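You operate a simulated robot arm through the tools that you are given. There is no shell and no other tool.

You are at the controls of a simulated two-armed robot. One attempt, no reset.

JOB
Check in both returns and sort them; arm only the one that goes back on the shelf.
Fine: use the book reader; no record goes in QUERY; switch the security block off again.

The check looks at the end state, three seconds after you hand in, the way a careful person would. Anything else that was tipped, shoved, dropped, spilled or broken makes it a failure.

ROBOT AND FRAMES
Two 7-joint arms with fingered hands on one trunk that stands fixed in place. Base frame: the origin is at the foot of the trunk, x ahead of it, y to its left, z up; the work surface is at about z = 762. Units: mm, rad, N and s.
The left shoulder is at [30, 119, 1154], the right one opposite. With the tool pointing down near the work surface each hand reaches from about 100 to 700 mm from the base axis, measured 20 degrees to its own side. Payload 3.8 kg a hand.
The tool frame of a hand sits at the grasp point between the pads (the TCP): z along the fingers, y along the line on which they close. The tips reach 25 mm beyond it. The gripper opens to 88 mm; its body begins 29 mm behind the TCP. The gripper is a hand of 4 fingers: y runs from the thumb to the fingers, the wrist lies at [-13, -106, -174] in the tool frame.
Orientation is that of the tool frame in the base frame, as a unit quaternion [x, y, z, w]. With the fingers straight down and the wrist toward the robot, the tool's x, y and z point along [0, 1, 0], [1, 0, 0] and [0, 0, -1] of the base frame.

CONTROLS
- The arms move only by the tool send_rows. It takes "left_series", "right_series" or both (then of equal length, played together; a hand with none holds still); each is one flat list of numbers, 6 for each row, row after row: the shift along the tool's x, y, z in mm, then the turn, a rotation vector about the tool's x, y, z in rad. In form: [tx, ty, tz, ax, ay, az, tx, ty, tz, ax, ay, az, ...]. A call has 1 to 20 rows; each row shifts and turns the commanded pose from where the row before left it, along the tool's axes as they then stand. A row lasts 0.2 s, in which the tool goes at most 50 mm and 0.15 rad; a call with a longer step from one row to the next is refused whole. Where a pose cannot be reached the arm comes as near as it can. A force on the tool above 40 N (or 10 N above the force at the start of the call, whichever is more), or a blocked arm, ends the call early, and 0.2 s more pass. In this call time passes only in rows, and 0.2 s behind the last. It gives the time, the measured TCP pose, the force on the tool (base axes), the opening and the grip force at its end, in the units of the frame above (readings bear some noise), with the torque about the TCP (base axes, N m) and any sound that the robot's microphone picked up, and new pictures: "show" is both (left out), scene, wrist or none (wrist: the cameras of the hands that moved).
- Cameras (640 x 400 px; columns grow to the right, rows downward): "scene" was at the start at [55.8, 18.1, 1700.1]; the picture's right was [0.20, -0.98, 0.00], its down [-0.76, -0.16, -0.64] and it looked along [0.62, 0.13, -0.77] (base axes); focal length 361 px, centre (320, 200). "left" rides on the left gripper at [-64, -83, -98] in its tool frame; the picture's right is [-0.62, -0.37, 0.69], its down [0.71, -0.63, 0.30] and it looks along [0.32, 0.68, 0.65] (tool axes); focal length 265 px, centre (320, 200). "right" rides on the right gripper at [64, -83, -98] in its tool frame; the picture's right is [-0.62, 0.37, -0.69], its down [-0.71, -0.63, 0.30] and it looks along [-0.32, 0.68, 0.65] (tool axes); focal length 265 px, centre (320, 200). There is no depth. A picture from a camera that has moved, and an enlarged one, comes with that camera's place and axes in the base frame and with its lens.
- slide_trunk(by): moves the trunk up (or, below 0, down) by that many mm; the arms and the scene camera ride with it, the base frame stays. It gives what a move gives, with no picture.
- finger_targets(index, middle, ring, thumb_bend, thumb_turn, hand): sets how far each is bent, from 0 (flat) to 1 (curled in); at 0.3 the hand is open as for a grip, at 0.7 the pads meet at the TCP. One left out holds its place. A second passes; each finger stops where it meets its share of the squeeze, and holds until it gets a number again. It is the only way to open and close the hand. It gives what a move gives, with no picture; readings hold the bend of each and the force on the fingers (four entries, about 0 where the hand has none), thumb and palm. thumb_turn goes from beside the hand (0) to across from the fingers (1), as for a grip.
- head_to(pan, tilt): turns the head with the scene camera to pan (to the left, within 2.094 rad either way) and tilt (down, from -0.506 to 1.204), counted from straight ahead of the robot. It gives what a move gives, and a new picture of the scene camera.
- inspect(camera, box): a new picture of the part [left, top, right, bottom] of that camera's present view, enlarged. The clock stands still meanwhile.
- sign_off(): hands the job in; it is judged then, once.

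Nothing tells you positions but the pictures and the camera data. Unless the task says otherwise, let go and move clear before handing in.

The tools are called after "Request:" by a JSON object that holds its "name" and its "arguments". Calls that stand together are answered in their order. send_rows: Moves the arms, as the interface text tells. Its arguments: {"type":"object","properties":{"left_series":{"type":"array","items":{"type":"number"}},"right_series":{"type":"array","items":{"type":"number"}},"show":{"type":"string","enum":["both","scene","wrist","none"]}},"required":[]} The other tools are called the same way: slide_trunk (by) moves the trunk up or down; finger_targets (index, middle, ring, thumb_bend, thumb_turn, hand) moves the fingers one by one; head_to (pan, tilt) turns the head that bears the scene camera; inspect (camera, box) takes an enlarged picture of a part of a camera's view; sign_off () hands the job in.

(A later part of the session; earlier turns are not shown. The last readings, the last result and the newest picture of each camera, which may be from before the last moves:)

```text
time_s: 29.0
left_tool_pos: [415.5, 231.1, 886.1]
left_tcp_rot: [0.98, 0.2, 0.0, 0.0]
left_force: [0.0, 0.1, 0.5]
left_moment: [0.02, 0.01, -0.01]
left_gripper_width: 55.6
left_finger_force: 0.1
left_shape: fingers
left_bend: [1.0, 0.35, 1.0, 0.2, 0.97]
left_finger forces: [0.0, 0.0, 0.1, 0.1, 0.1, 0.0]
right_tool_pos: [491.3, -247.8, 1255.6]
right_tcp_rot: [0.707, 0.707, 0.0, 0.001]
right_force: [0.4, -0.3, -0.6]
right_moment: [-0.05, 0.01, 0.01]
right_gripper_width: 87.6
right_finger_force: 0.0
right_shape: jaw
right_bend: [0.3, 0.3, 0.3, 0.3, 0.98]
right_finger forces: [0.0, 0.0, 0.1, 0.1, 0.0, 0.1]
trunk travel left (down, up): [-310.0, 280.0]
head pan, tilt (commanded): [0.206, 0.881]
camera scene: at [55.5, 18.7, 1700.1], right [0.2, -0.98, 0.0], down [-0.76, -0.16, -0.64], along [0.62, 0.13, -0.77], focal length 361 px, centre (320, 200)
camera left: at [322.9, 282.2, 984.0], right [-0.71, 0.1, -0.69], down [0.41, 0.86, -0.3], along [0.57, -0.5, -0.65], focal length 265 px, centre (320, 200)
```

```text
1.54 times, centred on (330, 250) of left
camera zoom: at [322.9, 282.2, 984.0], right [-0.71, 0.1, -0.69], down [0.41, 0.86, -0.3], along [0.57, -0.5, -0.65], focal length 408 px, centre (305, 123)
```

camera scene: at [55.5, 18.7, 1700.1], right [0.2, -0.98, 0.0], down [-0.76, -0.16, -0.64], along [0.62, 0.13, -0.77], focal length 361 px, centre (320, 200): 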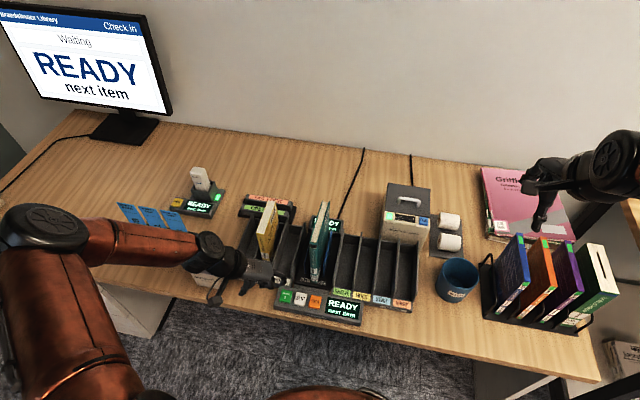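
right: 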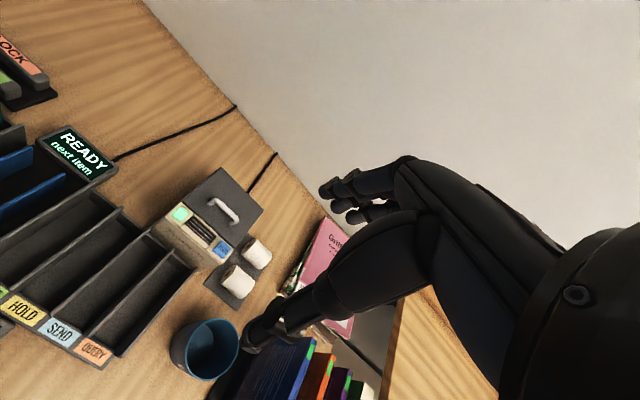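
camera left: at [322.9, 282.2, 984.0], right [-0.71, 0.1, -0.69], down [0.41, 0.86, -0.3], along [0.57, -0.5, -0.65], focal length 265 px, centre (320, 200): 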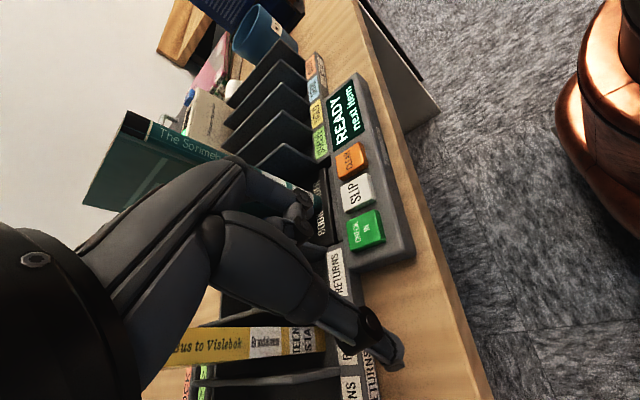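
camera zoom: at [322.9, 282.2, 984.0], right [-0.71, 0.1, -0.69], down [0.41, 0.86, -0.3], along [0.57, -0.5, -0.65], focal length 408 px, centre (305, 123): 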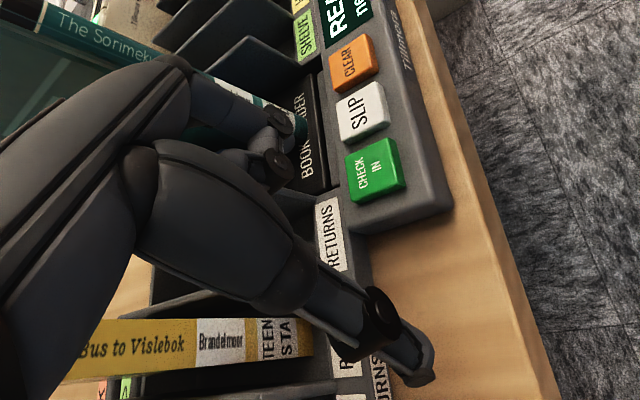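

The fingertip is above the CHECK IN button. I lower it, slowly near the end, watching the force and listening for a beep.

Request:
{"name": "send_rows", "arguments": {"left_series": [0, 0, 25, 0, 0, 0, 0, 0, 20, 0, 0, 0], "show": "none"}}

Request:
{"name": "inspect", "arguments": {"camera": "scene", "box": [250, 235, 350, 315]}}

Request:
{"name": "inspect", "arguments": {"camera": "left", "box": [220, 120, 440, 380]}}

```text
time_s: 29.6
left_tool_pos: [415.4, 231.7, 838.1]
left_tcp_rot: [0.98, 0.2, 0.0, 0.0]
left_force: [-0.5, 0.4, 0.1]
left_moment: [0.03, 0.01, 0.0]
left_gripper_width: 55.4
left_finger_force: 0.1
left_shape: fingers
left_bend: [1.0, 0.35, 1.0, 0.2, 0.97]
left_finger forces: [0.0, 0.0, 0.0, 0.0, 0.0, 0.1]
right_tool_pos: [491.7, -247.8, 1255.6]
right_tcp_rot: [0.708, 0.706, 0.0, -0.001]
right_force: [0.0, 0.7, 1.0]
right_moment: [-0.03, -0.02, -0.02]
right_gripper_width: 87.6
right_finger_force: 0.1
right_shape: jaw
right_bend: [0.3, 0.3, 0.3, 0.3, 0.98]
right_finger forces: [0.1, 0.0, 0.0, 0.1, 0.0, 0.0]
trunk travel left (down, up): [-310.0, 280.0]
head pan, tilt (commanded): [0.206, 0.881]
```

```text
5.00 times, centred on (300, 275) of scene
camera zoom: at [56.0, 17.9, 1700.1], right [0.2, -0.98, 0.0], down [-0.76, -0.16, -0.64], along [0.62, 0.13, -0.77], focal length 1803 px, centre (420, -175)
```

zoom: 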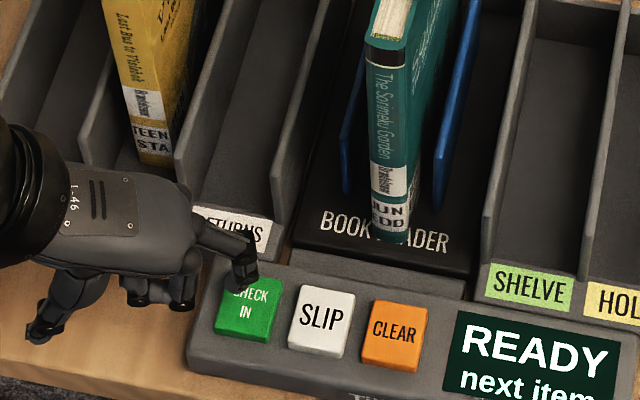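

```text
1.54 times, centred on (330, 250) of left
camera zoom: at [323.0, 282.7, 939.1], right [-0.71, 0.1, -0.69], down [0.41, 0.86, -0.3], along [0.57, -0.5, -0.65], focal length 408 px, centre (305, 123)
```

zoom: 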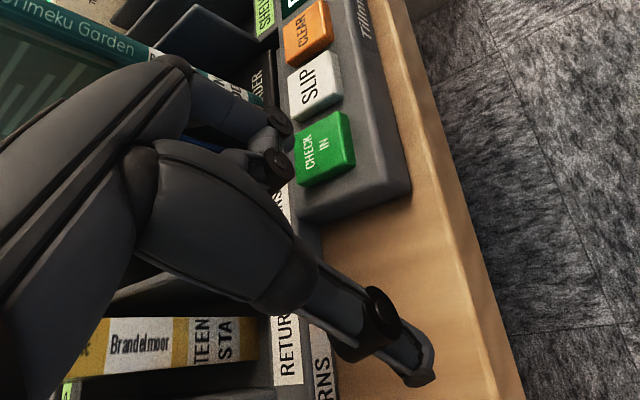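

Request:
{"name": "send_rows", "arguments": {"left_series": [-3, -1, 5, 0, 0, 0, 0, 0, 5, 0, 0, 0], "show": "none"}}

Request:
{"name": "send_rows", "arguments": {"left_series": [0, 0, 4, 0, 0, 0], "show": "scene"}}

Request:
{"name": "inspect", "arguments": {"camera": "scene", "box": [250, 235, 370, 325]}}

```text
time_s: 30.2
left_tool_pos: [412.6, 230.4, 830.1]
left_tcp_rot: [0.98, 0.2, 0.0, 0.001]
left_force: [0.4, 0.1, -0.6]
left_moment: [-0.02, 0.06, -0.01]
left_gripper_width: 56.0
left_finger_force: 0.1
left_shape: fingers
left_bend: [1.0, 0.35, 1.0, 0.2, 0.97]
left_finger forces: [0.1, 0.0, 0.0, 0.1, 0.0, 0.0]
right_tool_pos: [492.5, -248.9, 1254.8]
right_tcp_rot: [0.707, 0.707, 0.0, 0.0]
right_force: [-0.6, -1.0, -0.3]
right_moment: [0.01, 0.02, -0.02]
right_gripper_width: 87.5
right_finger_force: 0.0
right_shape: jaw
right_bend: [0.3, 0.3, 0.3, 0.3, 0.98]
right_finger forces: [0.0, 0.0, 0.0, 0.0, 0.0, 0.0]
trunk travel left (down, up): [-310.0, 280.0]
head pan, tilt (commanded): [0.206, 0.881]
```

```text
time_s: 30.6
left_tool_pos: [411.7, 230.2, 825.0]
left_tcp_rot: [0.98, 0.201, 0.0, -0.001]
left_force: [0.2, 0.0, -0.5]
left_moment: [0.01, 0.03, 0.05]
left_gripper_width: 55.4
left_finger_force: 0.0
left_shape: fingers
left_bend: [1.0, 0.35, 1.0, 0.2, 0.97]
left_finger forces: [0.0, 0.0, 0.1, 0.1, 0.0, 0.1]
right_tool_pos: [491.9, -248.0, 1256.4]
right_tcp_rot: [0.708, 0.706, 0.0, -0.001]
right_force: [-0.1, 0.0, -0.3]
right_moment: [-0.01, 0.01, 0.03]
right_gripper_width: 87.5
right_finger_force: 0.1
right_shape: jaw
right_bend: [0.3, 0.3, 0.3, 0.3, 0.98]
right_finger forces: [0.0, 0.0, 0.0, 0.1, 0.0, 0.0]
trunk travel left (down, up): [-310.0, 280.0]
head pan, tilt (commanded): [0.206, 0.881]
camera scene: at [55.9, 18.0, 1700.1], right [0.2, -0.98, 0.0], down [-0.76, -0.16, -0.64], along [0.62, 0.13, -0.77], focal length 361 px, centre (320, 200)
```

scene: 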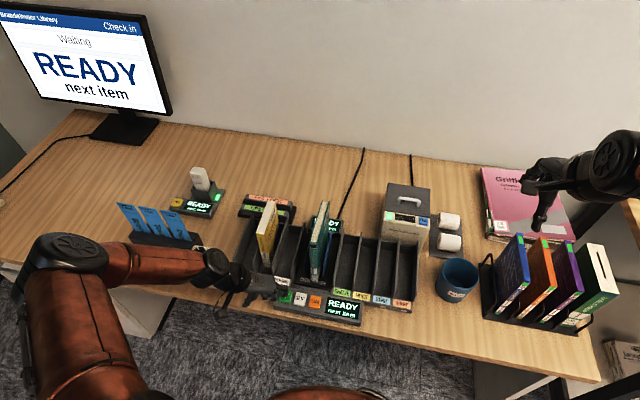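

```text
4.44 times, centred on (310, 280) of scene
camera zoom: at [55.9, 18.0, 1700.1], right [0.2, -0.98, 0.0], down [-0.76, -0.16, -0.64], along [0.62, 0.13, -0.77], focal length 1602 px, centre (364, -156)
```

zoom: 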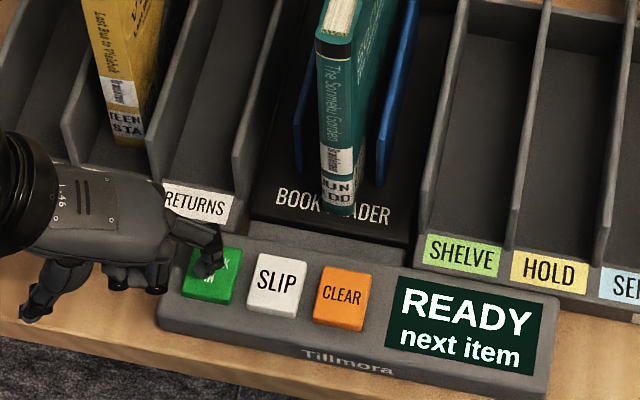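

Request:
{"name": "send_rows", "arguments": {"left_series": [0, 0, 4, 0, 0, 0], "show": "none"}}

Request:
{"name": "send_rows", "arguments": {"left_series": [0, 0, 4, 0, 0, 0], "show": "none"}}

Request:
{"name": "inspect", "arguments": {"camera": "scene", "box": [250, 235, 370, 325]}}

```text
time_s: 31.0
left_tool_pos: [410.3, 229.3, 821.1]
left_tcp_rot: [0.98, 0.2, 0.0, 0.0]
left_force: [-0.8, 0.7, 0.2]
left_moment: [-0.04, 0.03, -0.03]
left_gripper_width: 55.8
left_finger_force: 0.0
left_shape: fingers
left_bend: [1.0, 0.35, 1.0, 0.2, 0.97]
left_finger forces: [0.0, 0.2, 0.0, 0.0, 0.1, 0.0]
right_tool_pos: [491.6, -247.0, 1255.2]
right_tcp_rot: [0.707, 0.707, 0.0, 0.0]
right_force: [0.2, -0.1, -0.7]
right_moment: [-0.03, 0.01, 0.01]
right_gripper_width: 87.9
right_finger_force: 0.1
right_shape: jaw
right_bend: [0.3, 0.3, 0.3, 0.3, 0.98]
right_finger forces: [0.0, 0.0, 0.0, 0.0, 0.0, 0.1]
trunk travel left (down, up): [-310.0, 280.0]
head pan, tilt (commanded): [0.206, 0.881]
```

```text
time_s: 31.4
left_tool_pos: [411.4, 229.5, 818.5]
left_tcp_rot: [0.98, 0.2, 0.001, 0.0]
left_force: [-0.2, -0.7, 2.6]
left_moment: [-0.09, -0.05, -0.02]
left_gripper_width: 55.7
left_finger_force: 1.0
left_shape: fingers
left_bend: [1.0, 0.35, 1.0, 0.2, 0.97]
left_finger forces: [0.0, 2.1, 0.0, 0.0, 0.1, 0.0]
right_tool_pos: [490.6, -247.4, 1256.2]
right_tcp_rot: [0.707, 0.707, 0.0, 0.0]
right_force: [0.2, 0.4, 0.0]
right_moment: [0.01, 0.01, 0.0]
right_gripper_width: 87.6
right_finger_force: 0.1
right_shape: jaw
right_bend: [0.3, 0.3, 0.3, 0.3, 0.98]
right_finger forces: [0.0, 0.1, 0.1, 0.1, 0.0, 0.0]
trunk travel left (down, up): [-310.0, 280.0]
head pan, tilt (commanded): [0.206, 0.881]
```

```text
4.44 times, centred on (310, 280) of scene
camera zoom: at [55.4, 18.0, 1700.1], right [0.2, -0.98, 0.0], down [-0.76, -0.16, -0.64], along [0.62, 0.13, -0.77], focal length 1602 px, centre (364, -156)
```

zoom: 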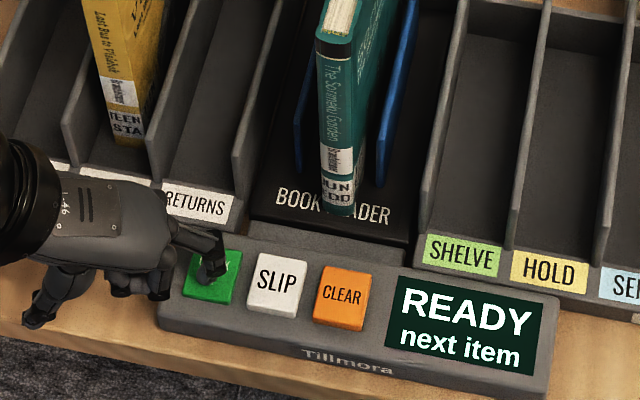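

Request:
{"name": "send_rows", "arguments": {"left_series": [0, 0, 3, 0, 0, 0], "show": "none"}}

Request:
{"name": "inspect", "arguments": {"camera": "scene", "box": [250, 235, 370, 325]}}

```text
time_s: 31.8
left_tool_pos: [411.2, 228.0, 815.5]
left_tcp_rot: [0.98, 0.2, 0.001, 0.0]
left_force: [-0.5, 0.6, 4.4]
left_moment: [-0.18, -0.11, 0.02]
left_gripper_width: 55.5
left_finger_force: 2.8
left_shape: fingers
left_bend: [1.0, 0.35, 1.0, 0.2, 0.97]
left_finger forces: [0.1, 4.8, 0.0, 0.0, 0.0, 0.1]
right_tool_pos: [491.2, -246.8, 1255.3]
right_tcp_rot: [0.706, 0.708, 0.001, 0.001]
right_force: [-0.3, 0.1, -1.3]
right_moment: [0.0, 0.01, -0.02]
right_gripper_width: 87.6
right_finger_force: 0.1
right_shape: jaw
right_bend: [0.3, 0.3, 0.3, 0.3, 0.98]
right_finger forces: [0.0, 0.0, 0.0, 0.0, 0.1, 0.0]
trunk travel left (down, up): [-310.0, 280.0]
head pan, tilt (commanded): [0.206, 0.881]
heard: click
```

```text
4.44 times, centred on (310, 280) of scene
camera zoom: at [55.2, 17.9, 1700.2], right [0.2, -0.98, 0.0], down [-0.76, -0.16, -0.64], along [0.62, 0.13, -0.77], focal length 1602 px, centre (364, -156)
```

zoom: 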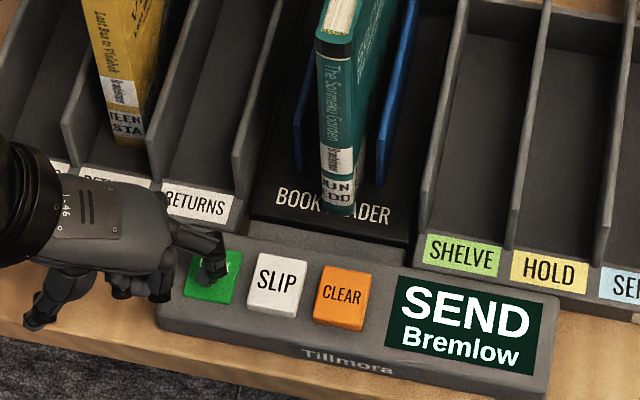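

A click, and the display now says "SEND Bremlow". I lift off the button and read the big screen.

Request:
{"name": "send_rows", "arguments": {"left_series": [0, 0, -15, 0, 0, 0, 0, 0, -30, 0, 0, 0, 0, 0, -40, 0, 0, 0], "show": "scene"}}

Request:
{"name": "inspect", "arguments": {"camera": "scene", "box": [0, 0, 200, 140]}}

Request:
{"name": "inspect", "arguments": {"camera": "scene", "box": [280, 190, 440, 330]}}

Request:
{"name": "inspect", "arguments": {"camera": "scene", "box": [110, 160, 230, 290]}}

```text
time_s: 32.6
left_tool_pos: [414.7, 227.9, 900.9]
left_tcp_rot: [0.98, 0.201, 0.0, 0.0]
left_force: [-0.2, -0.4, -0.4]
left_moment: [0.0, -0.02, -0.02]
left_gripper_width: 56.0
left_finger_force: 0.1
left_shape: fingers
left_bend: [1.0, 0.35, 1.0, 0.2, 0.97]
left_finger forces: [0.1, 0.0, 0.0, 0.1, 0.0, 0.0]
right_tool_pos: [491.0, -247.7, 1256.1]
right_tcp_rot: [0.707, 0.707, 0.0, 0.0]
right_force: [0.8, -0.8, -1.2]
right_moment: [0.03, 0.0, 0.05]
right_gripper_width: 87.8
right_finger_force: 0.1
right_shape: jaw
right_bend: [0.3, 0.3, 0.3, 0.3, 0.98]
right_finger forces: [0.0, 0.0, 0.0, 0.0, 0.0, 0.0]
trunk travel left (down, up): [-310.0, 280.0]
head pan, tilt (commanded): [0.206, 0.881]
camera scene: at [55.4, 17.5, 1700.1], right [0.2, -0.98, 0.0], down [-0.76, -0.16, -0.64], along [0.62, 0.13, -0.77], focal length 361 px, centre (320, 200)
```

scene: 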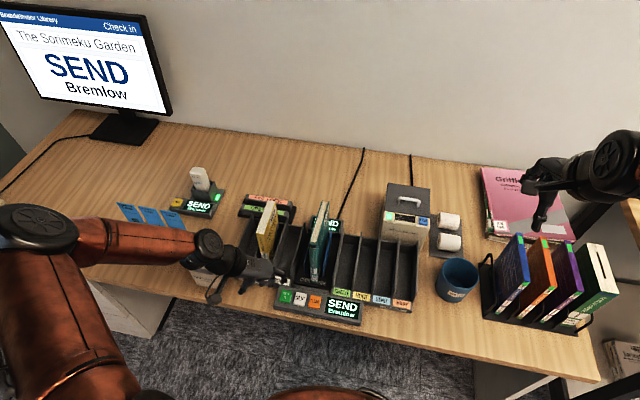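

```text
2.86 times, centred on (100, 70) of scene
camera zoom: at [55.4, 17.5, 1700.1], right [0.2, -0.98, 0.0], down [-0.76, -0.16, -0.64], along [0.62, 0.13, -0.77], focal length 1030 px, centre (949, 571)
```

zoom: 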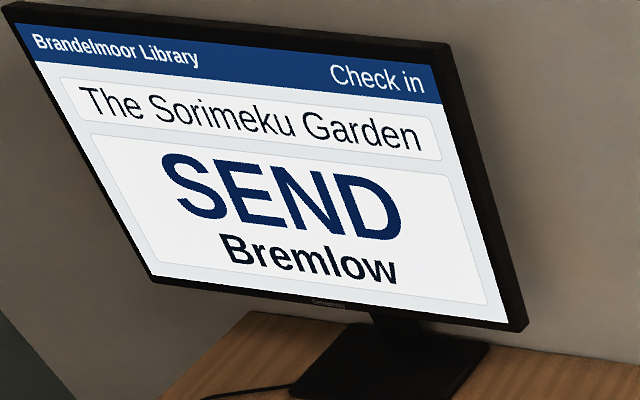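

```text
2.86 times, centred on (360, 260) of scene
camera zoom: at [55.4, 17.5, 1700.1], right [0.2, -0.98, 0.0], down [-0.76, -0.16, -0.64], along [0.62, 0.13, -0.77], focal length 1030 px, centre (206, 29)
```

zoom: 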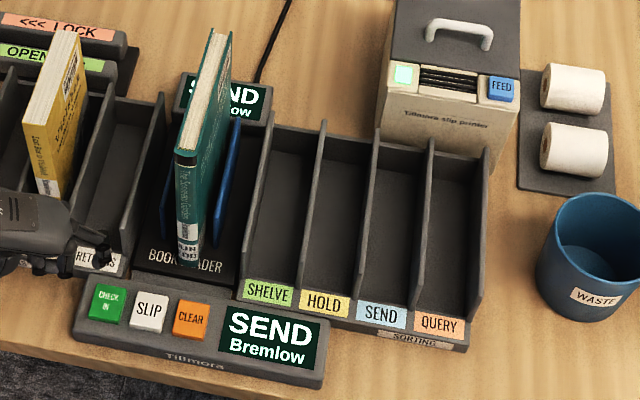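

```text
3.08 times, centred on (170, 225) of scene
camera zoom: at [55.4, 17.5, 1700.1], right [0.2, -0.98, 0.0], down [-0.76, -0.16, -0.64], along [0.62, 0.13, -0.77], focal length 1109 px, centre (782, 123)
```

zoom: 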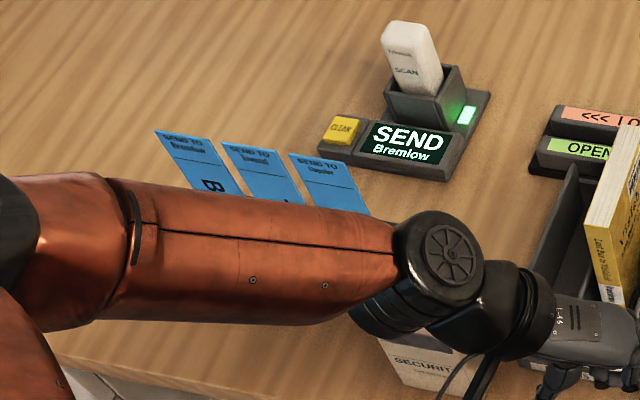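

The teal book is "The Sorimeku Garden: SEND Bremlow", so it goes in SEND. I read the fine print as "a no-record item goes in QUERY". I raise the hand, open it, and return above the book with the same yaw as before so that it stays square.

Request:
{"name": "send_rows", "arguments": {"left_series": [0, 0, -44, 0, 0, 0, 0, 0, -44, 0, 0, 0, 0, 0, -44, 0, 0, 0, 0, 0, -44, 0, 0, 0, 0, 0, 0, 0, 0, 0.127, 0, 0, 0, 0, 0, 0.127, 0, 0, 0, 0, 0, 0.127, 0, 0, 0, 0, 0, 0.127, 0, 0, 0, 0, 0, 0.127, 0, 0, 0, 0, 0, 0.127, 36.2, 9.7, 0, 0, 0, 0, 36.2, 9.7, 0, 0, 0, 0, 36.2, 9.7, 0, 0, 0, 0, 36.2, 9.7, 0, 0, 0, 0, 36.2, 9.7, 0, 0, 0, 0], "show": "none"}}

Request:
{"name": "finger_targets", "arguments": {"hand": "left", "index": 0.42, "middle": 0.42, "ring": 0.42, "thumb_bend": 0.4, "thumb_turn": 1.0}}

Request:
{"name": "inspect", "arguments": {"camera": "left", "box": [200, 60, 560, 380]}}

Request:
{"name": "inspect", "arguments": {"camera": "scene", "box": [270, 160, 370, 290]}}

```text
time_s: 35.8
left_tool_pos: [565.5, 115.7, 1075.8]
left_tcp_rot: [0.984, -0.178, -0.001, 0.001]
left_force: [0.6, -0.4, -0.2]
left_moment: [0.01, -0.01, -0.03]
left_gripper_width: 55.6
left_finger_force: 0.1
left_shape: fingers
left_bend: [1.0, 0.35, 1.0, 0.2, 0.97]
left_finger forces: [0.0, 0.1, 0.0, 0.0, 0.1, 0.1]
right_tool_pos: [492.4, -249.8, 1255.3]
right_tcp_rot: [0.707, 0.707, -0.001, -0.001]
right_force: [0.5, 0.3, -0.3]
right_moment: [0.05, -0.02, 0.04]
right_gripper_width: 87.6
right_finger_force: 0.0
right_shape: jaw
right_bend: [0.3, 0.3, 0.3, 0.3, 0.98]
right_finger forces: [0.0, 0.0, 0.0, 0.0, 0.1, 0.0]
trunk travel left (down, up): [-310.0, 280.0]
head pan, tilt (commanded): [0.206, 0.881]
```

```text
time_s: 36.8
left_tool_pos: [565.2, 116.5, 1075.4]
left_tcp_rot: [0.984, -0.179, 0.001, 0.0]
left_force: [-0.3, 0.5, 0.1]
left_moment: [-0.02, 0.02, 0.01]
left_gripper_width: 61.1
left_finger_force: 0.0
left_shape: fingers
left_bend: [0.42, 0.42, 0.42, 0.4, 0.99]
left_finger forces: [0.1, 0.0, 0.0, 0.0, 0.1, 0.0]
right_tool_pos: [491.7, -248.6, 1255.3]
right_tcp_rot: [0.707, 0.707, 0.001, 0.0]
right_force: [-0.2, -0.9, 0.4]
right_moment: [0.01, -0.02, -0.03]
right_gripper_width: 87.7
right_finger_force: 0.0
right_shape: jaw
right_bend: [0.3, 0.3, 0.3, 0.3, 0.98]
right_finger forces: [0.0, 0.1, 0.1, 0.0, 0.0, 0.0]
trunk travel left (down, up): [-310.0, 280.0]
head pan, tilt (commanded): [0.206, 0.881]
```

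```text
1.25 times, centred on (380, 220) of left
camera zoom: at [533.0, 217.4, 1175.5], right [-0.45, 0.56, -0.69], down [0.89, 0.34, -0.3], along [0.06, -0.75, -0.65], focal length 332 px, centre (245, 175)
```

zoom: 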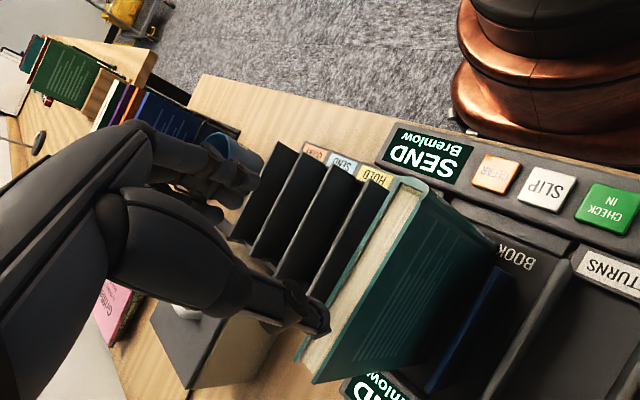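

```text
3.08 times, centred on (320, 225) of scene
camera zoom: at [56.0, 17.7, 1700.1], right [0.2, -0.98, 0.0], down [-0.76, -0.16, -0.64], along [0.62, 0.13, -0.77], focal length 1109 px, centre (320, 123)
```

zoom: 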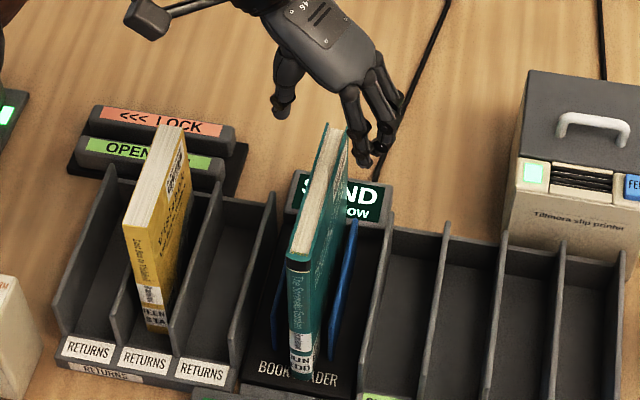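

Request:
{"name": "send_rows", "arguments": {"left_series": [0, 0, 35, 0, 0, 0, 0, 0, 35, 0, 0, 0, 0, 0, 30, 0, 0, 0, 0, 0, 18, 0, 0, 0], "show": "none"}}

Request:
{"name": "finger_targets", "arguments": {"hand": "left", "index": 0.6, "middle": 0.6, "ring": 0.6, "thumb_bend": 0.54}}

Request:
{"name": "inspect", "arguments": {"camera": "left", "box": [200, 60, 560, 380]}}

Request:
{"name": "inspect", "arguments": {"camera": "scene", "box": [270, 160, 370, 290]}}

```text
time_s: 37.8
left_tool_pos: [563.3, 118.4, 958.7]
left_tcp_rot: [0.984, -0.178, 0.0, 0.0]
left_force: [0.0, 0.0, 0.2]
left_moment: [0.02, -0.02, 0.0]
left_gripper_width: 61.6
left_finger_force: 0.1
left_shape: fingers
left_bend: [0.42, 0.42, 0.42, 0.4, 0.99]
left_finger forces: [0.0, 0.0, 0.0, 0.1, 0.0, 0.0]
right_tool_pos: [491.7, -247.8, 1256.3]
right_tcp_rot: [0.707, 0.707, 0.0, 0.0]
right_force: [0.6, -0.1, 0.4]
right_moment: [0.02, -0.02, -0.02]
right_gripper_width: 87.7
right_finger_force: 0.1
right_shape: jaw
right_bend: [0.3, 0.3, 0.3, 0.3, 0.98]
right_finger forces: [0.0, 0.0, 0.1, 0.0, 0.1, 0.0]
trunk travel left (down, up): [-310.0, 280.0]
head pan, tilt (commanded): [0.206, 0.881]
```

```text
time_s: 38.8
left_tool_pos: [563.1, 118.9, 958.2]
left_tcp_rot: [0.984, -0.179, 0.0, 0.0]
left_force: [0.3, -0.2, 1.3]
left_moment: [-0.02, 0.02, 0.01]
left_gripper_width: 26.6
left_finger_force: 0.1
left_shape: fingers
left_bend: [0.6, 0.6, 0.6, 0.54, 1.0]
left_finger forces: [0.1, 0.0, 0.1, 0.0, 0.0, 0.0]
right_tool_pos: [490.9, -248.8, 1254.7]
right_tcp_rot: [0.708, 0.707, 0.0, -0.001]
right_force: [0.4, -0.5, 0.1]
right_moment: [0.0, 0.02, 0.02]
right_gripper_width: 87.5
right_finger_force: 0.0
right_shape: jaw
right_bend: [0.3, 0.3, 0.3, 0.3, 0.98]
right_finger forces: [0.1, 0.0, 0.1, 0.0, 0.0, 0.0]
trunk travel left (down, up): [-310.0, 280.0]
head pan, tilt (commanded): [0.206, 0.881]
```

```text
1.25 times, centred on (380, 220) of left
camera zoom: at [531.4, 219.8, 1058.1], right [-0.45, 0.56, -0.69], down [0.89, 0.34, -0.3], along [0.06, -0.75, -0.65], focal length 332 px, centre (245, 175)
```

zoom: 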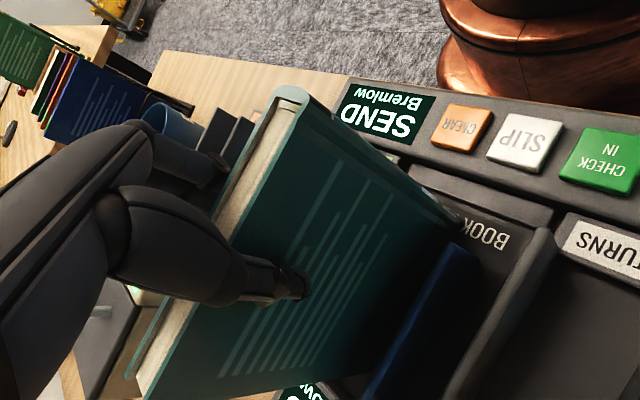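

```text
3.08 times, centred on (320, 225) of scene
camera zoom: at [55.9, 17.9, 1700.1], right [0.2, -0.98, 0.0], down [-0.76, -0.16, -0.64], along [0.62, 0.13, -0.77], focal length 1109 px, centre (320, 123)
```

zoom: 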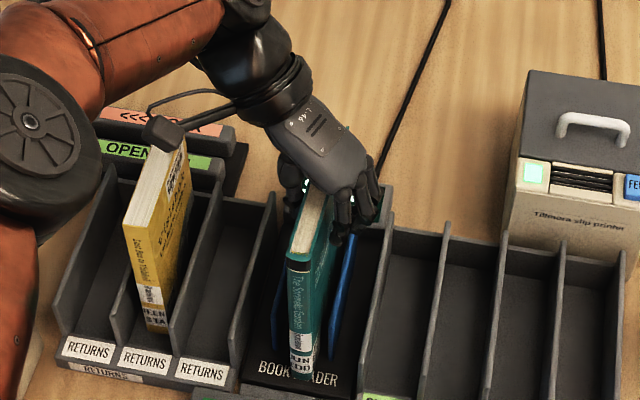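

Request:
{"name": "finger_targets", "arguments": {"hand": "left", "index": 0.85, "middle": 0.85, "ring": 0.85, "thumb_bend": 0.78}}

Request:
{"name": "inspect", "arguments": {"camera": "left", "box": [200, 60, 560, 380]}}

Request:
{"name": "inspect", "arguments": {"camera": "scene", "box": [270, 160, 370, 290]}}

```text
time_s: 39.8
left_tool_pos: [563.3, 119.4, 958.0]
left_tcp_rot: [0.984, -0.179, 0.0, 0.0]
left_force: [0.5, -0.9, -0.2]
left_moment: [-0.07, -0.05, -0.03]
left_gripper_width: 16.0
left_finger_force: 25.6
left_shape: fingers
left_bend: [0.75, 0.78, 0.83, 0.58, 0.97]
left_finger forces: [7.4, 9.4, 9.0, 0.1, 25.5, 0.1]
right_tool_pos: [493.0, -248.2, 1255.5]
right_tcp_rot: [0.707, 0.707, 0.0, 0.0]
right_force: [-0.4, -0.1, 0.0]
right_moment: [0.02, -0.01, 0.03]
right_gripper_width: 87.4
right_finger_force: 0.1
right_shape: jaw
right_bend: [0.3, 0.3, 0.3, 0.3, 0.98]
right_finger forces: [0.1, 0.0, 0.0, 0.0, 0.1, 0.0]
trunk travel left (down, up): [-310.0, 280.0]
head pan, tilt (commanded): [0.206, 0.881]
```

```text
1.25 times, centred on (380, 220) of left
camera zoom: at [531.5, 219.7, 1058.1], right [-0.45, 0.56, -0.69], down [0.89, 0.34, -0.3], along [0.06, -0.75, -0.65], focal length 332 px, centre (245, 175)
```

zoom: 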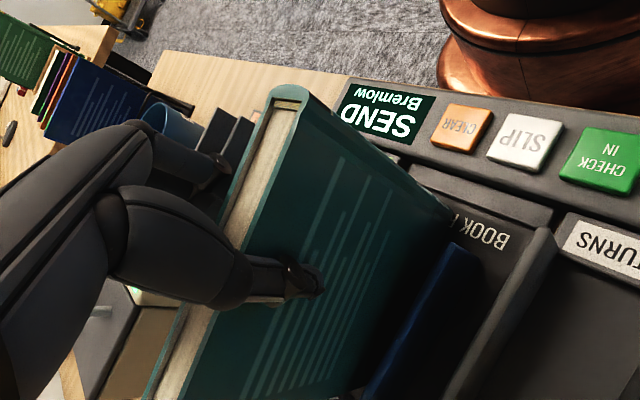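

```text
3.08 times, centred on (320, 225) of scene
camera zoom: at [56.1, 17.9, 1700.1], right [0.2, -0.98, 0.0], down [-0.76, -0.16, -0.64], along [0.62, 0.13, -0.77], focal length 1109 px, centre (320, 123)
```

zoom: 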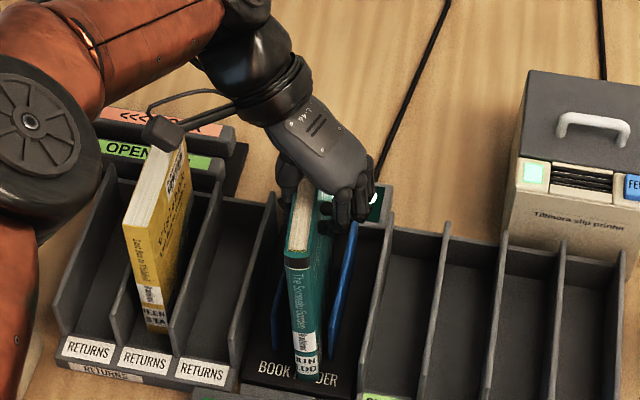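

Request:
{"name": "send_rows", "arguments": {"left_series": [0, 0, -10, 0, 0, 0, 0, 0, -20, 0, 0, 0, 0, 0, -25, 0, 0, 0, 0, 0, -25, 0, 0, 0, 0, 0, -30, 0, 0, 0], "show": "none"}}

Request:
{"name": "inspect", "arguments": {"camera": "left", "box": [200, 60, 560, 380]}}

Request:
{"name": "inspect", "arguments": {"camera": "scene", "box": [270, 160, 410, 320]}}

```text
time_s: 41.0
left_tool_pos: [563.0, 121.4, 1066.9]
left_tcp_rot: [0.984, -0.179, -0.001, -0.001]
left_force: [0.3, 0.1, -3.3]
left_moment: [-0.02, 0.03, -0.01]
left_gripper_width: 16.3
left_finger_force: 23.2
left_shape: fingers
left_bend: [0.75, 0.78, 0.84, 0.59, 0.96]
left_finger forces: [7.9, 8.3, 7.5, 0.0, 23.7, 0.0]
right_tool_pos: [491.9, -248.5, 1255.0]
right_tcp_rot: [0.708, 0.707, 0.0, -0.001]
right_force: [0.0, 0.4, 0.1]
right_moment: [-0.01, 0.02, 0.02]
right_gripper_width: 87.6
right_finger_force: 0.1
right_shape: jaw
right_bend: [0.3, 0.3, 0.3, 0.3, 0.98]
right_finger forces: [0.1, 0.0, 0.1, 0.0, 0.0, 0.1]
trunk travel left (down, up): [-310.0, 280.0]
head pan, tilt (commanded): [0.206, 0.881]
```

```text
1.25 times, centred on (380, 220) of left
camera zoom: at [532.5, 220.1, 1166.6], right [-0.45, 0.56, -0.69], down [0.89, 0.34, -0.3], along [0.06, -0.75, -0.65], focal length 332 px, centre (245, 175)
```

zoom: 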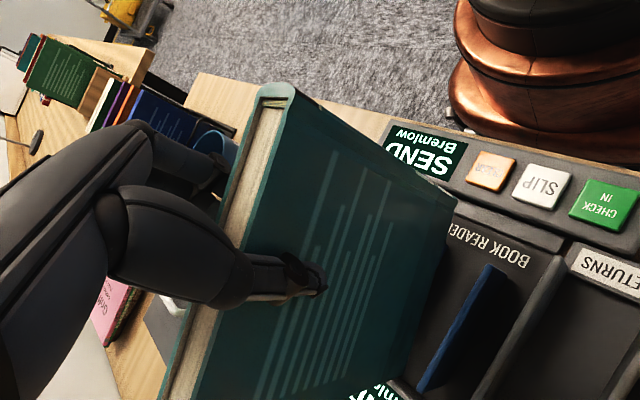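

```text
2.50 times, centred on (340, 240) of scene
camera zoom: at [55.8, 17.7, 1700.1], right [0.2, -0.98, 0.0], down [-0.76, -0.16, -0.64], along [0.62, 0.13, -0.77], focal length 901 px, centre (270, 100)
```

zoom: 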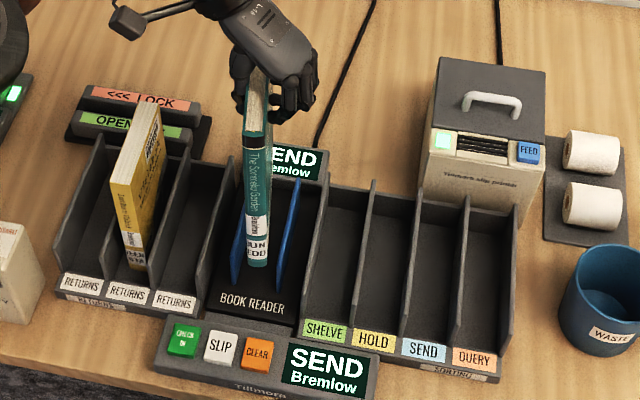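

The book is held about 14° off square. I turn the hand a further 0.24 rad to square it and carry it over to the SEND slot (centre y ≈ −58).

Request:
{"name": "send_rows", "arguments": {"left_series": [0, 0, 0, 0, 0, 0.12, 0, 0, 0, 0, 0, 0.12, 22.2, 30.5, 0, 0, 0, 0, 22.2, 30.5, 0, 0, 0, 0, 22.2, 30.5, 0, 0, 0, 0, 22.2, 30.5, 0, 0, 0, 0, 22.2, 30.5, 0, 0, 0, 0], "show": "scene"}}

Request:
{"name": "inspect", "arguments": {"camera": "left", "box": [200, 60, 560, 400]}}

Request:
{"name": "inspect", "arguments": {"camera": "scene", "box": [320, 170, 440, 320]}}

```text
time_s: 42.6
left_tool_pos: [558.6, -66.2, 1069.9]
left_tcp_rot: [0.955, -0.296, 0.0, 0.001]
left_force: [0.0, -0.9, -3.0]
left_moment: [-0.03, 0.03, -0.02]
left_gripper_width: 16.2
left_finger_force: 23.4
left_shape: fingers
left_bend: [0.75, 0.78, 0.84, 0.58, 0.96]
left_finger forces: [7.8, 8.7, 7.3, 0.0, 24.0, 0.0]
left hand out of reach, approached as far as the arm can: row 7
right_tool_pos: [490.2, -247.3, 1255.8]
right_tcp_rot: [0.707, 0.707, 0.0, -0.001]
right_force: [-0.3, 0.3, 0.1]
right_moment: [0.02, -0.02, 0.01]
right_gripper_width: 87.7
right_finger_force: 0.0
right_shape: jaw
right_bend: [0.3, 0.3, 0.3, 0.3, 0.98]
right_finger forces: [0.0, 0.1, 0.0, 0.0, 0.0, 0.0]
trunk travel left (down, up): [-310.0, 280.0]
head pan, tilt (commanded): [0.206, 0.881]
camera scene: at [55.7, 17.8, 1700.1], right [0.2, -0.98, 0.0], down [-0.76, -0.16, -0.64], along [0.62, 0.13, -0.77], focal length 361 px, centre (320, 200)
```

scene: 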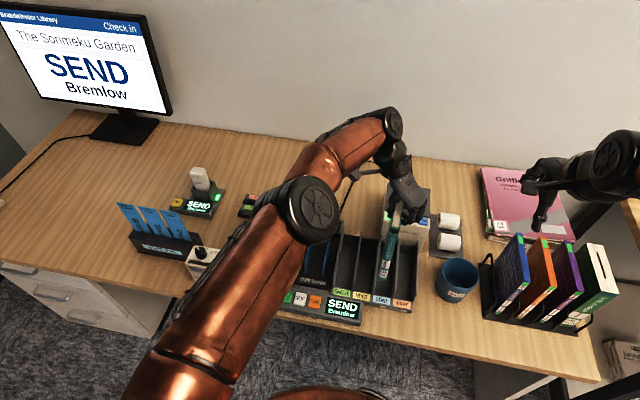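

```text
1.18 times, centred on (380, 230) of left
camera zoom: at [550.2, 38.8, 1168.9], right [-0.3, 0.65, -0.69], down [0.95, 0.12, -0.3], along [-0.12, -0.75, -0.65], focal length 312 px, centre (249, 165)
```

zoom: 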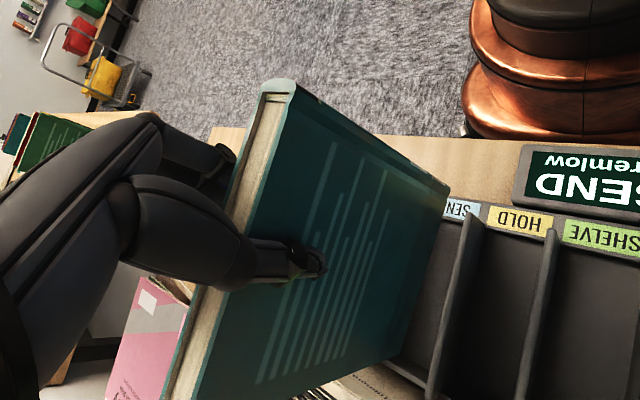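

```text
2.67 times, centred on (380, 245) of scene
camera zoom: at [55.7, 17.8, 1700.1], right [0.2, -0.98, 0.0], down [-0.76, -0.16, -0.64], along [0.62, 0.13, -0.77], focal length 962 px, centre (160, 80)
```

zoom: 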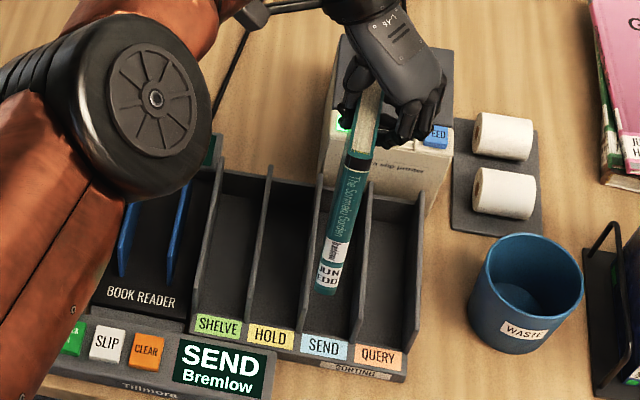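

Request:
{"name": "send_rows", "arguments": {"left_series": [2.8, 4.1, 20, 0, 0, 0, 0, 0, 20, 0, 0, 0], "show": "none"}}

Request:
{"name": "inspect", "arguments": {"camera": "scene", "box": [340, 190, 440, 310]}}

Request:
{"name": "inspect", "arguments": {"camera": "left", "box": [200, 60, 560, 400]}}

Request:
{"name": "inspect", "arguments": {"camera": "right", "box": [0, 0, 320, 400]}}

```text
time_s: 43.2
left_tool_pos: [555.0, -69.0, 1029.0]
left_tcp_rot: [0.956, -0.295, 0.001, 0.0]
left_force: [0.3, 0.2, -2.7]
left_moment: [-0.07, 0.0, 0.01]
left_gripper_width: 16.2
left_finger_force: 24.1
left_shape: fingers
left_bend: [0.75, 0.78, 0.84, 0.58, 0.96]
left_finger forces: [7.8, 8.5, 7.5, 0.0, 23.8, 0.1]
right_tool_pos: [492.5, -248.0, 1254.6]
right_tcp_rot: [0.707, 0.707, 0.0, 0.001]
right_force: [-0.7, -0.9, -0.2]
right_moment: [-0.02, -0.01, -0.02]
right_gripper_width: 87.7
right_finger_force: 0.0
right_shape: jaw
right_bend: [0.3, 0.3, 0.3, 0.3, 0.98]
right_finger forces: [0.0, 0.1, 0.0, 0.1, 0.1, 0.0]
trunk travel left (down, up): [-310.0, 280.0]
head pan, tilt (commanded): [0.206, 0.881]
```

```text
3.33 times, centred on (390, 250) of scene
camera zoom: at [56.2, 18.2, 1700.1], right [0.2, -0.98, 0.0], down [-0.76, -0.16, -0.64], along [0.62, 0.13, -0.77], focal length 1202 px, centre (87, 33)
```

zoom: 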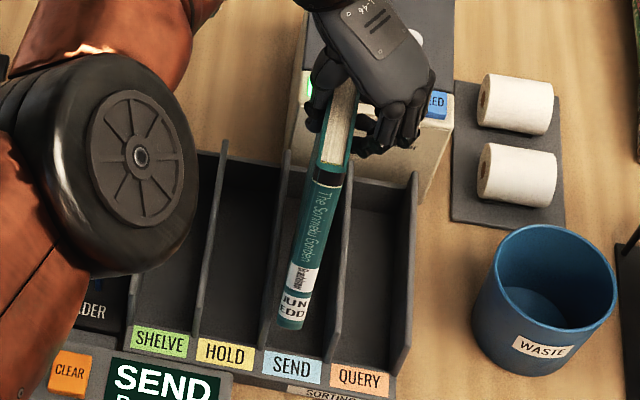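

```text
1.18 times, centred on (380, 230) of left
camera zoom: at [547.8, 36.2, 1128.5], right [-0.3, 0.65, -0.69], down [0.95, 0.12, -0.3], along [-0.12, -0.75, -0.65], focal length 312 px, centre (249, 165)
```

zoom: 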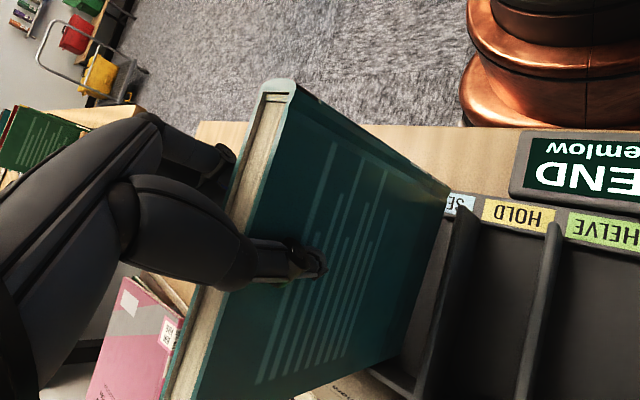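

```text
1.00 times, centred on (160, 200) of right (not enlarged: the box is as wide or as high as the picture)
camera zoom: at [408.7, -184.5, 1352.7], right [0.37, -0.62, 0.69], down [-0.63, -0.71, -0.3], along [0.68, -0.32, -0.65], focal length 265 px, centre (480, 200)
```

zoom: 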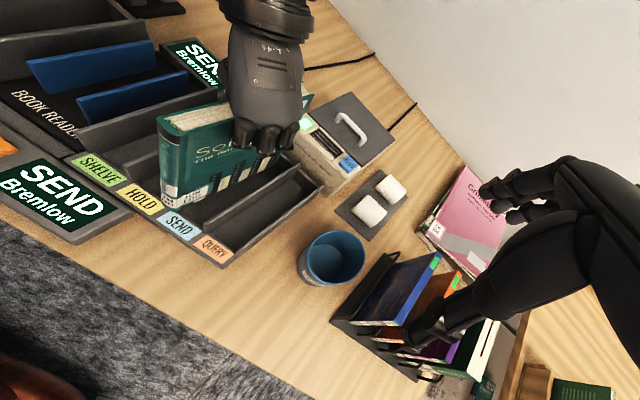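

Request:
{"name": "send_rows", "arguments": {"left_series": [12, -8, 5, 0, 0, 0], "show": "none"}}

```text
time_s: 43.6
left_tool_pos: [554.9, -66.3, 1027.4]
left_tcp_rot: [0.955, -0.297, -0.001, 0.0]
left_force: [-1.6, 0.6, -3.3]
left_moment: [-0.03, 0.02, -0.01]
left_gripper_width: 16.0
left_finger_force: 23.6
left_shape: fingers
left_bend: [0.75, 0.78, 0.84, 0.58, 0.96]
left_finger forces: [7.9, 8.4, 7.4, 0.0, 23.9, 0.0]
left hand out of reach, approached as far as the arm can: row 1
right_tool_pos: [491.9, -249.0, 1255.3]
right_tcp_rot: [0.707, 0.707, 0.0, 0.0]
right_force: [-0.5, -0.3, -0.4]
right_moment: [0.0, -0.01, -0.03]
right_gripper_width: 87.5
right_finger_force: 0.2
right_shape: jaw
right_bend: [0.3, 0.3, 0.3, 0.3, 0.98]
right_finger forces: [0.0, 0.0, 0.0, 0.0, 0.0, 0.0]
trunk travel left (down, up): [-310.0, 280.0]
head pan, tilt (commanded): [0.206, 0.881]
```

Request:
{"name": "send_rows", "arguments": {"left_series": [0, 0, 0, 0, 0, -0.12, 12.5, -4, 0, 0, 0, 0], "show": "none"}}

Request:
{"name": "inspect", "arguments": {"camera": "scene", "box": [340, 190, 440, 310]}}

Request:
{"name": "inspect", "arguments": {"camera": "left", "box": [200, 60, 560, 400]}}

Request:
{"name": "inspect", "arguments": {"camera": "right", "box": [60, 50, 200, 200]}}

```text
time_s: 44.2
left_tool_pos: [567.5, -66.3, 1030.7]
left_tcp_rot: [0.972, -0.236, -0.001, 0.0]
left_force: [-0.3, -0.5, -3.2]
left_moment: [-0.05, 0.04, 0.01]
left_gripper_width: 16.2
left_finger_force: 23.9
left_shape: fingers
left_bend: [0.75, 0.78, 0.84, 0.58, 0.96]
left_finger forces: [8.1, 8.3, 7.5, 0.0, 23.8, 0.1]
left hand out of reach, approached as far as the arm can: row 1, 2
right_tool_pos: [492.5, -247.1, 1256.3]
right_tcp_rot: [0.707, 0.707, 0.0, 0.001]
right_force: [0.4, -0.2, -0.9]
right_moment: [0.0, 0.01, 0.0]
right_gripper_width: 87.3
right_finger_force: 0.0
right_shape: jaw
right_bend: [0.3, 0.3, 0.3, 0.3, 0.98]
right_finger forces: [0.0, 0.1, 0.0, 0.0, 0.0, 0.0]
trunk travel left (down, up): [-310.0, 280.0]
head pan, tilt (commanded): [0.206, 0.881]
```

```text
3.33 times, centred on (390, 250) of scene
camera zoom: at [56.5, 18.6, 1700.1], right [0.2, -0.98, 0.0], down [-0.76, -0.16, -0.64], along [0.62, 0.13, -0.77], focal length 1202 px, centre (87, 33)
```

zoom: 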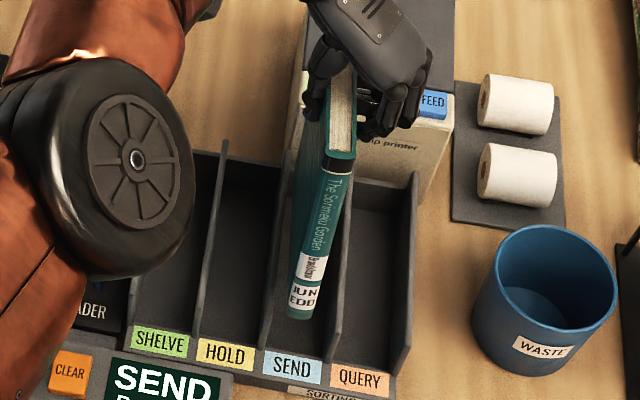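

```text
1.18 times, centred on (380, 230) of left
camera zoom: at [547.7, 36.3, 1129.2], right [-0.38, 0.61, -0.69], down [0.92, 0.23, -0.31], along [-0.03, -0.76, -0.65], focal length 312 px, centre (249, 165)
```

zoom: 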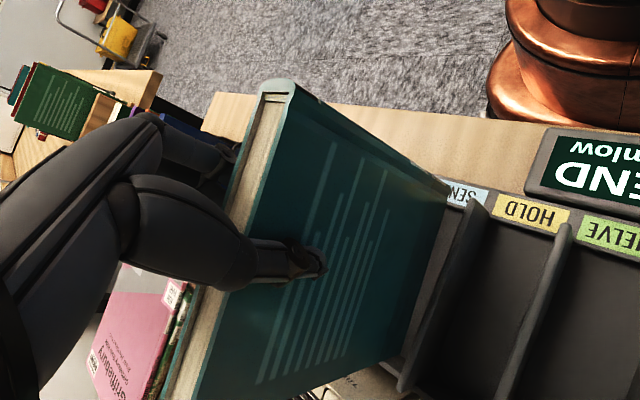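

```text
2.67 times, centred on (130, 125) of right
camera zoom: at [409.0, -184.1, 1352.7], right [0.37, -0.62, 0.69], down [-0.63, -0.71, -0.3], along [0.68, -0.32, -0.65], focal length 708 px, centre (827, 400)
```

zoom: 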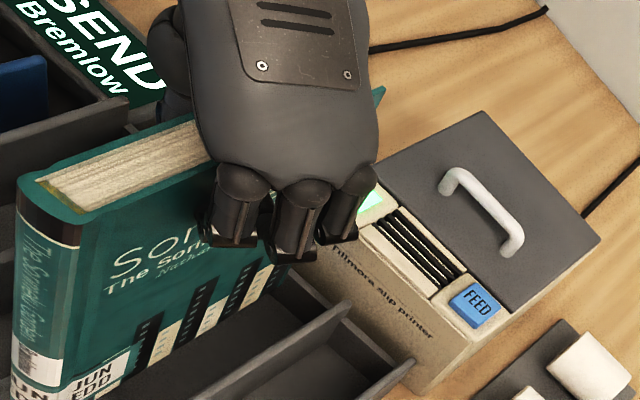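

Request:
{"name": "send_rows", "arguments": {"left_series": [4.2, 8, 15, 0, 0, 0, 0, 0, 15, 0, 0, 0], "show": "none"}}

Request:
{"name": "inspect", "arguments": {"camera": "scene", "box": [340, 190, 440, 310]}}

Request:
{"name": "inspect", "arguments": {"camera": "left", "box": [200, 60, 560, 400]}}

Request:
{"name": "inspect", "arguments": {"camera": "right", "box": [0, 50, 200, 270]}}

```text
time_s: 44.8
left_tool_pos: [559.9, -71.8, 1001.5]
left_tcp_rot: [0.971, -0.237, -0.001, 0.0]
left_force: [0.7, -0.8, -2.1]
left_moment: [-0.03, 0.01, 0.01]
left_gripper_width: 16.0
left_finger_force: 23.7
left_shape: fingers
left_bend: [0.75, 0.78, 0.84, 0.58, 0.96]
left_finger forces: [8.0, 8.3, 7.4, 0.0, 23.7, 0.1]
left hand out of reach, approached as far as the arm can: row 1
right_tool_pos: [491.8, -247.0, 1255.2]
right_tcp_rot: [0.707, 0.707, 0.0, 0.0]
right_force: [-0.2, -0.2, -0.5]
right_moment: [-0.05, -0.01, -0.02]
right_gripper_width: 87.7
right_finger_force: 0.0
right_shape: jaw
right_bend: [0.3, 0.3, 0.3, 0.3, 0.98]
right_finger forces: [0.1, 0.0, 0.1, 0.0, 0.1, 0.0]
trunk travel left (down, up): [-310.0, 280.0]
head pan, tilt (commanded): [0.206, 0.881]
```

```text
3.33 times, centred on (390, 250) of scene
camera zoom: at [56.7, 18.7, 1700.1], right [0.2, -0.98, 0.0], down [-0.76, -0.16, -0.64], along [0.62, 0.13, -0.77], focal length 1202 px, centre (87, 33)
```

zoom: 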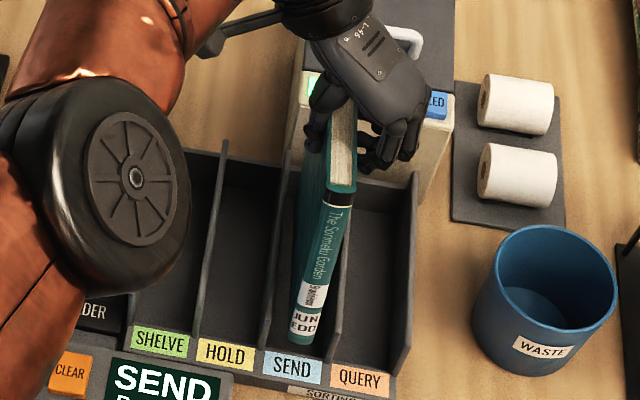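

```text
1.18 times, centred on (380, 230) of left
camera zoom: at [541.2, 30.7, 1100.5], right [-0.38, 0.61, -0.69], down [0.92, 0.23, -0.3], along [-0.03, -0.76, -0.65], focal length 312 px, centre (249, 165)
```

zoom: 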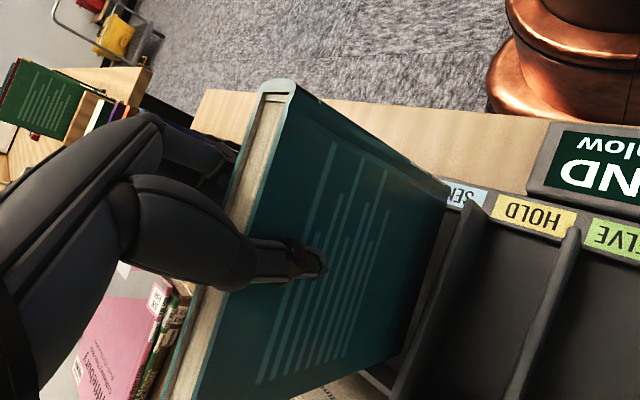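

```text
1.82 times, centred on (100, 160) of right
camera zoom: at [409.1, -184.0, 1352.6], right [0.37, -0.62, 0.69], down [-0.63, -0.71, -0.3], along [0.68, -0.32, -0.65], focal length 483 px, centre (720, 273)
```

zoom: 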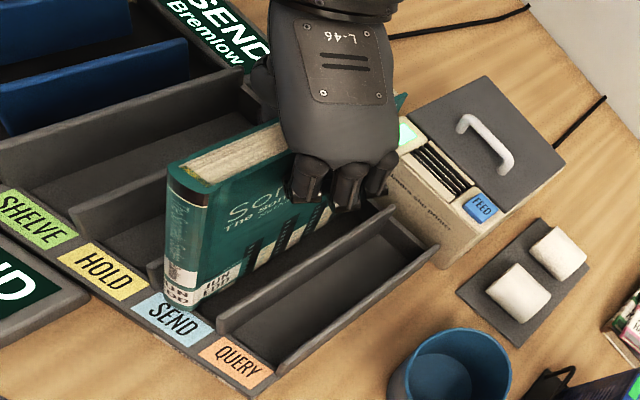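

Reach shrinks as the arm goes lower. I raise the hand a little to set the x position, and will then use the trunk slide to lower the book.

Request:
{"name": "send_rows", "arguments": {"left_series": [0, 0, -35, 0, 0, 0, 0, 0, -35, 0, 0, 0, 7, -3.6, 0, 0, 0, 0, 7, -3.6, 0, 0, 0, 0], "show": "none"}}

```text
time_s: 45.8
left_tool_pos: [571.6, -74.6, 1070.3]
left_tcp_rot: [0.972, -0.236, 0.001, -0.001]
left_force: [0.6, 0.2, -3.4]
left_moment: [-0.02, 0.01, -0.03]
left_gripper_width: 15.9
left_finger_force: 23.4
left_shape: fingers
left_bend: [0.75, 0.78, 0.84, 0.58, 0.96]
left_finger forces: [8.0, 8.3, 7.5, 0.0, 23.6, 0.0]
left hand out of reach, approached as far as the arm can: row 1, 4
right_tool_pos: [491.6, -247.8, 1255.4]
right_tcp_rot: [0.708, 0.707, 0.0, 0.0]
right_force: [1.0, 0.0, 0.3]
right_moment: [0.02, -0.02, 0.0]
right_gripper_width: 87.3
right_finger_force: 0.0
right_shape: jaw
right_bend: [0.3, 0.3, 0.3, 0.3, 0.98]
right_finger forces: [0.1, 0.0, 0.0, 0.0, 0.0, 0.2]
trunk travel left (down, up): [-310.0, 280.0]
head pan, tilt (commanded): [0.206, 0.881]
```

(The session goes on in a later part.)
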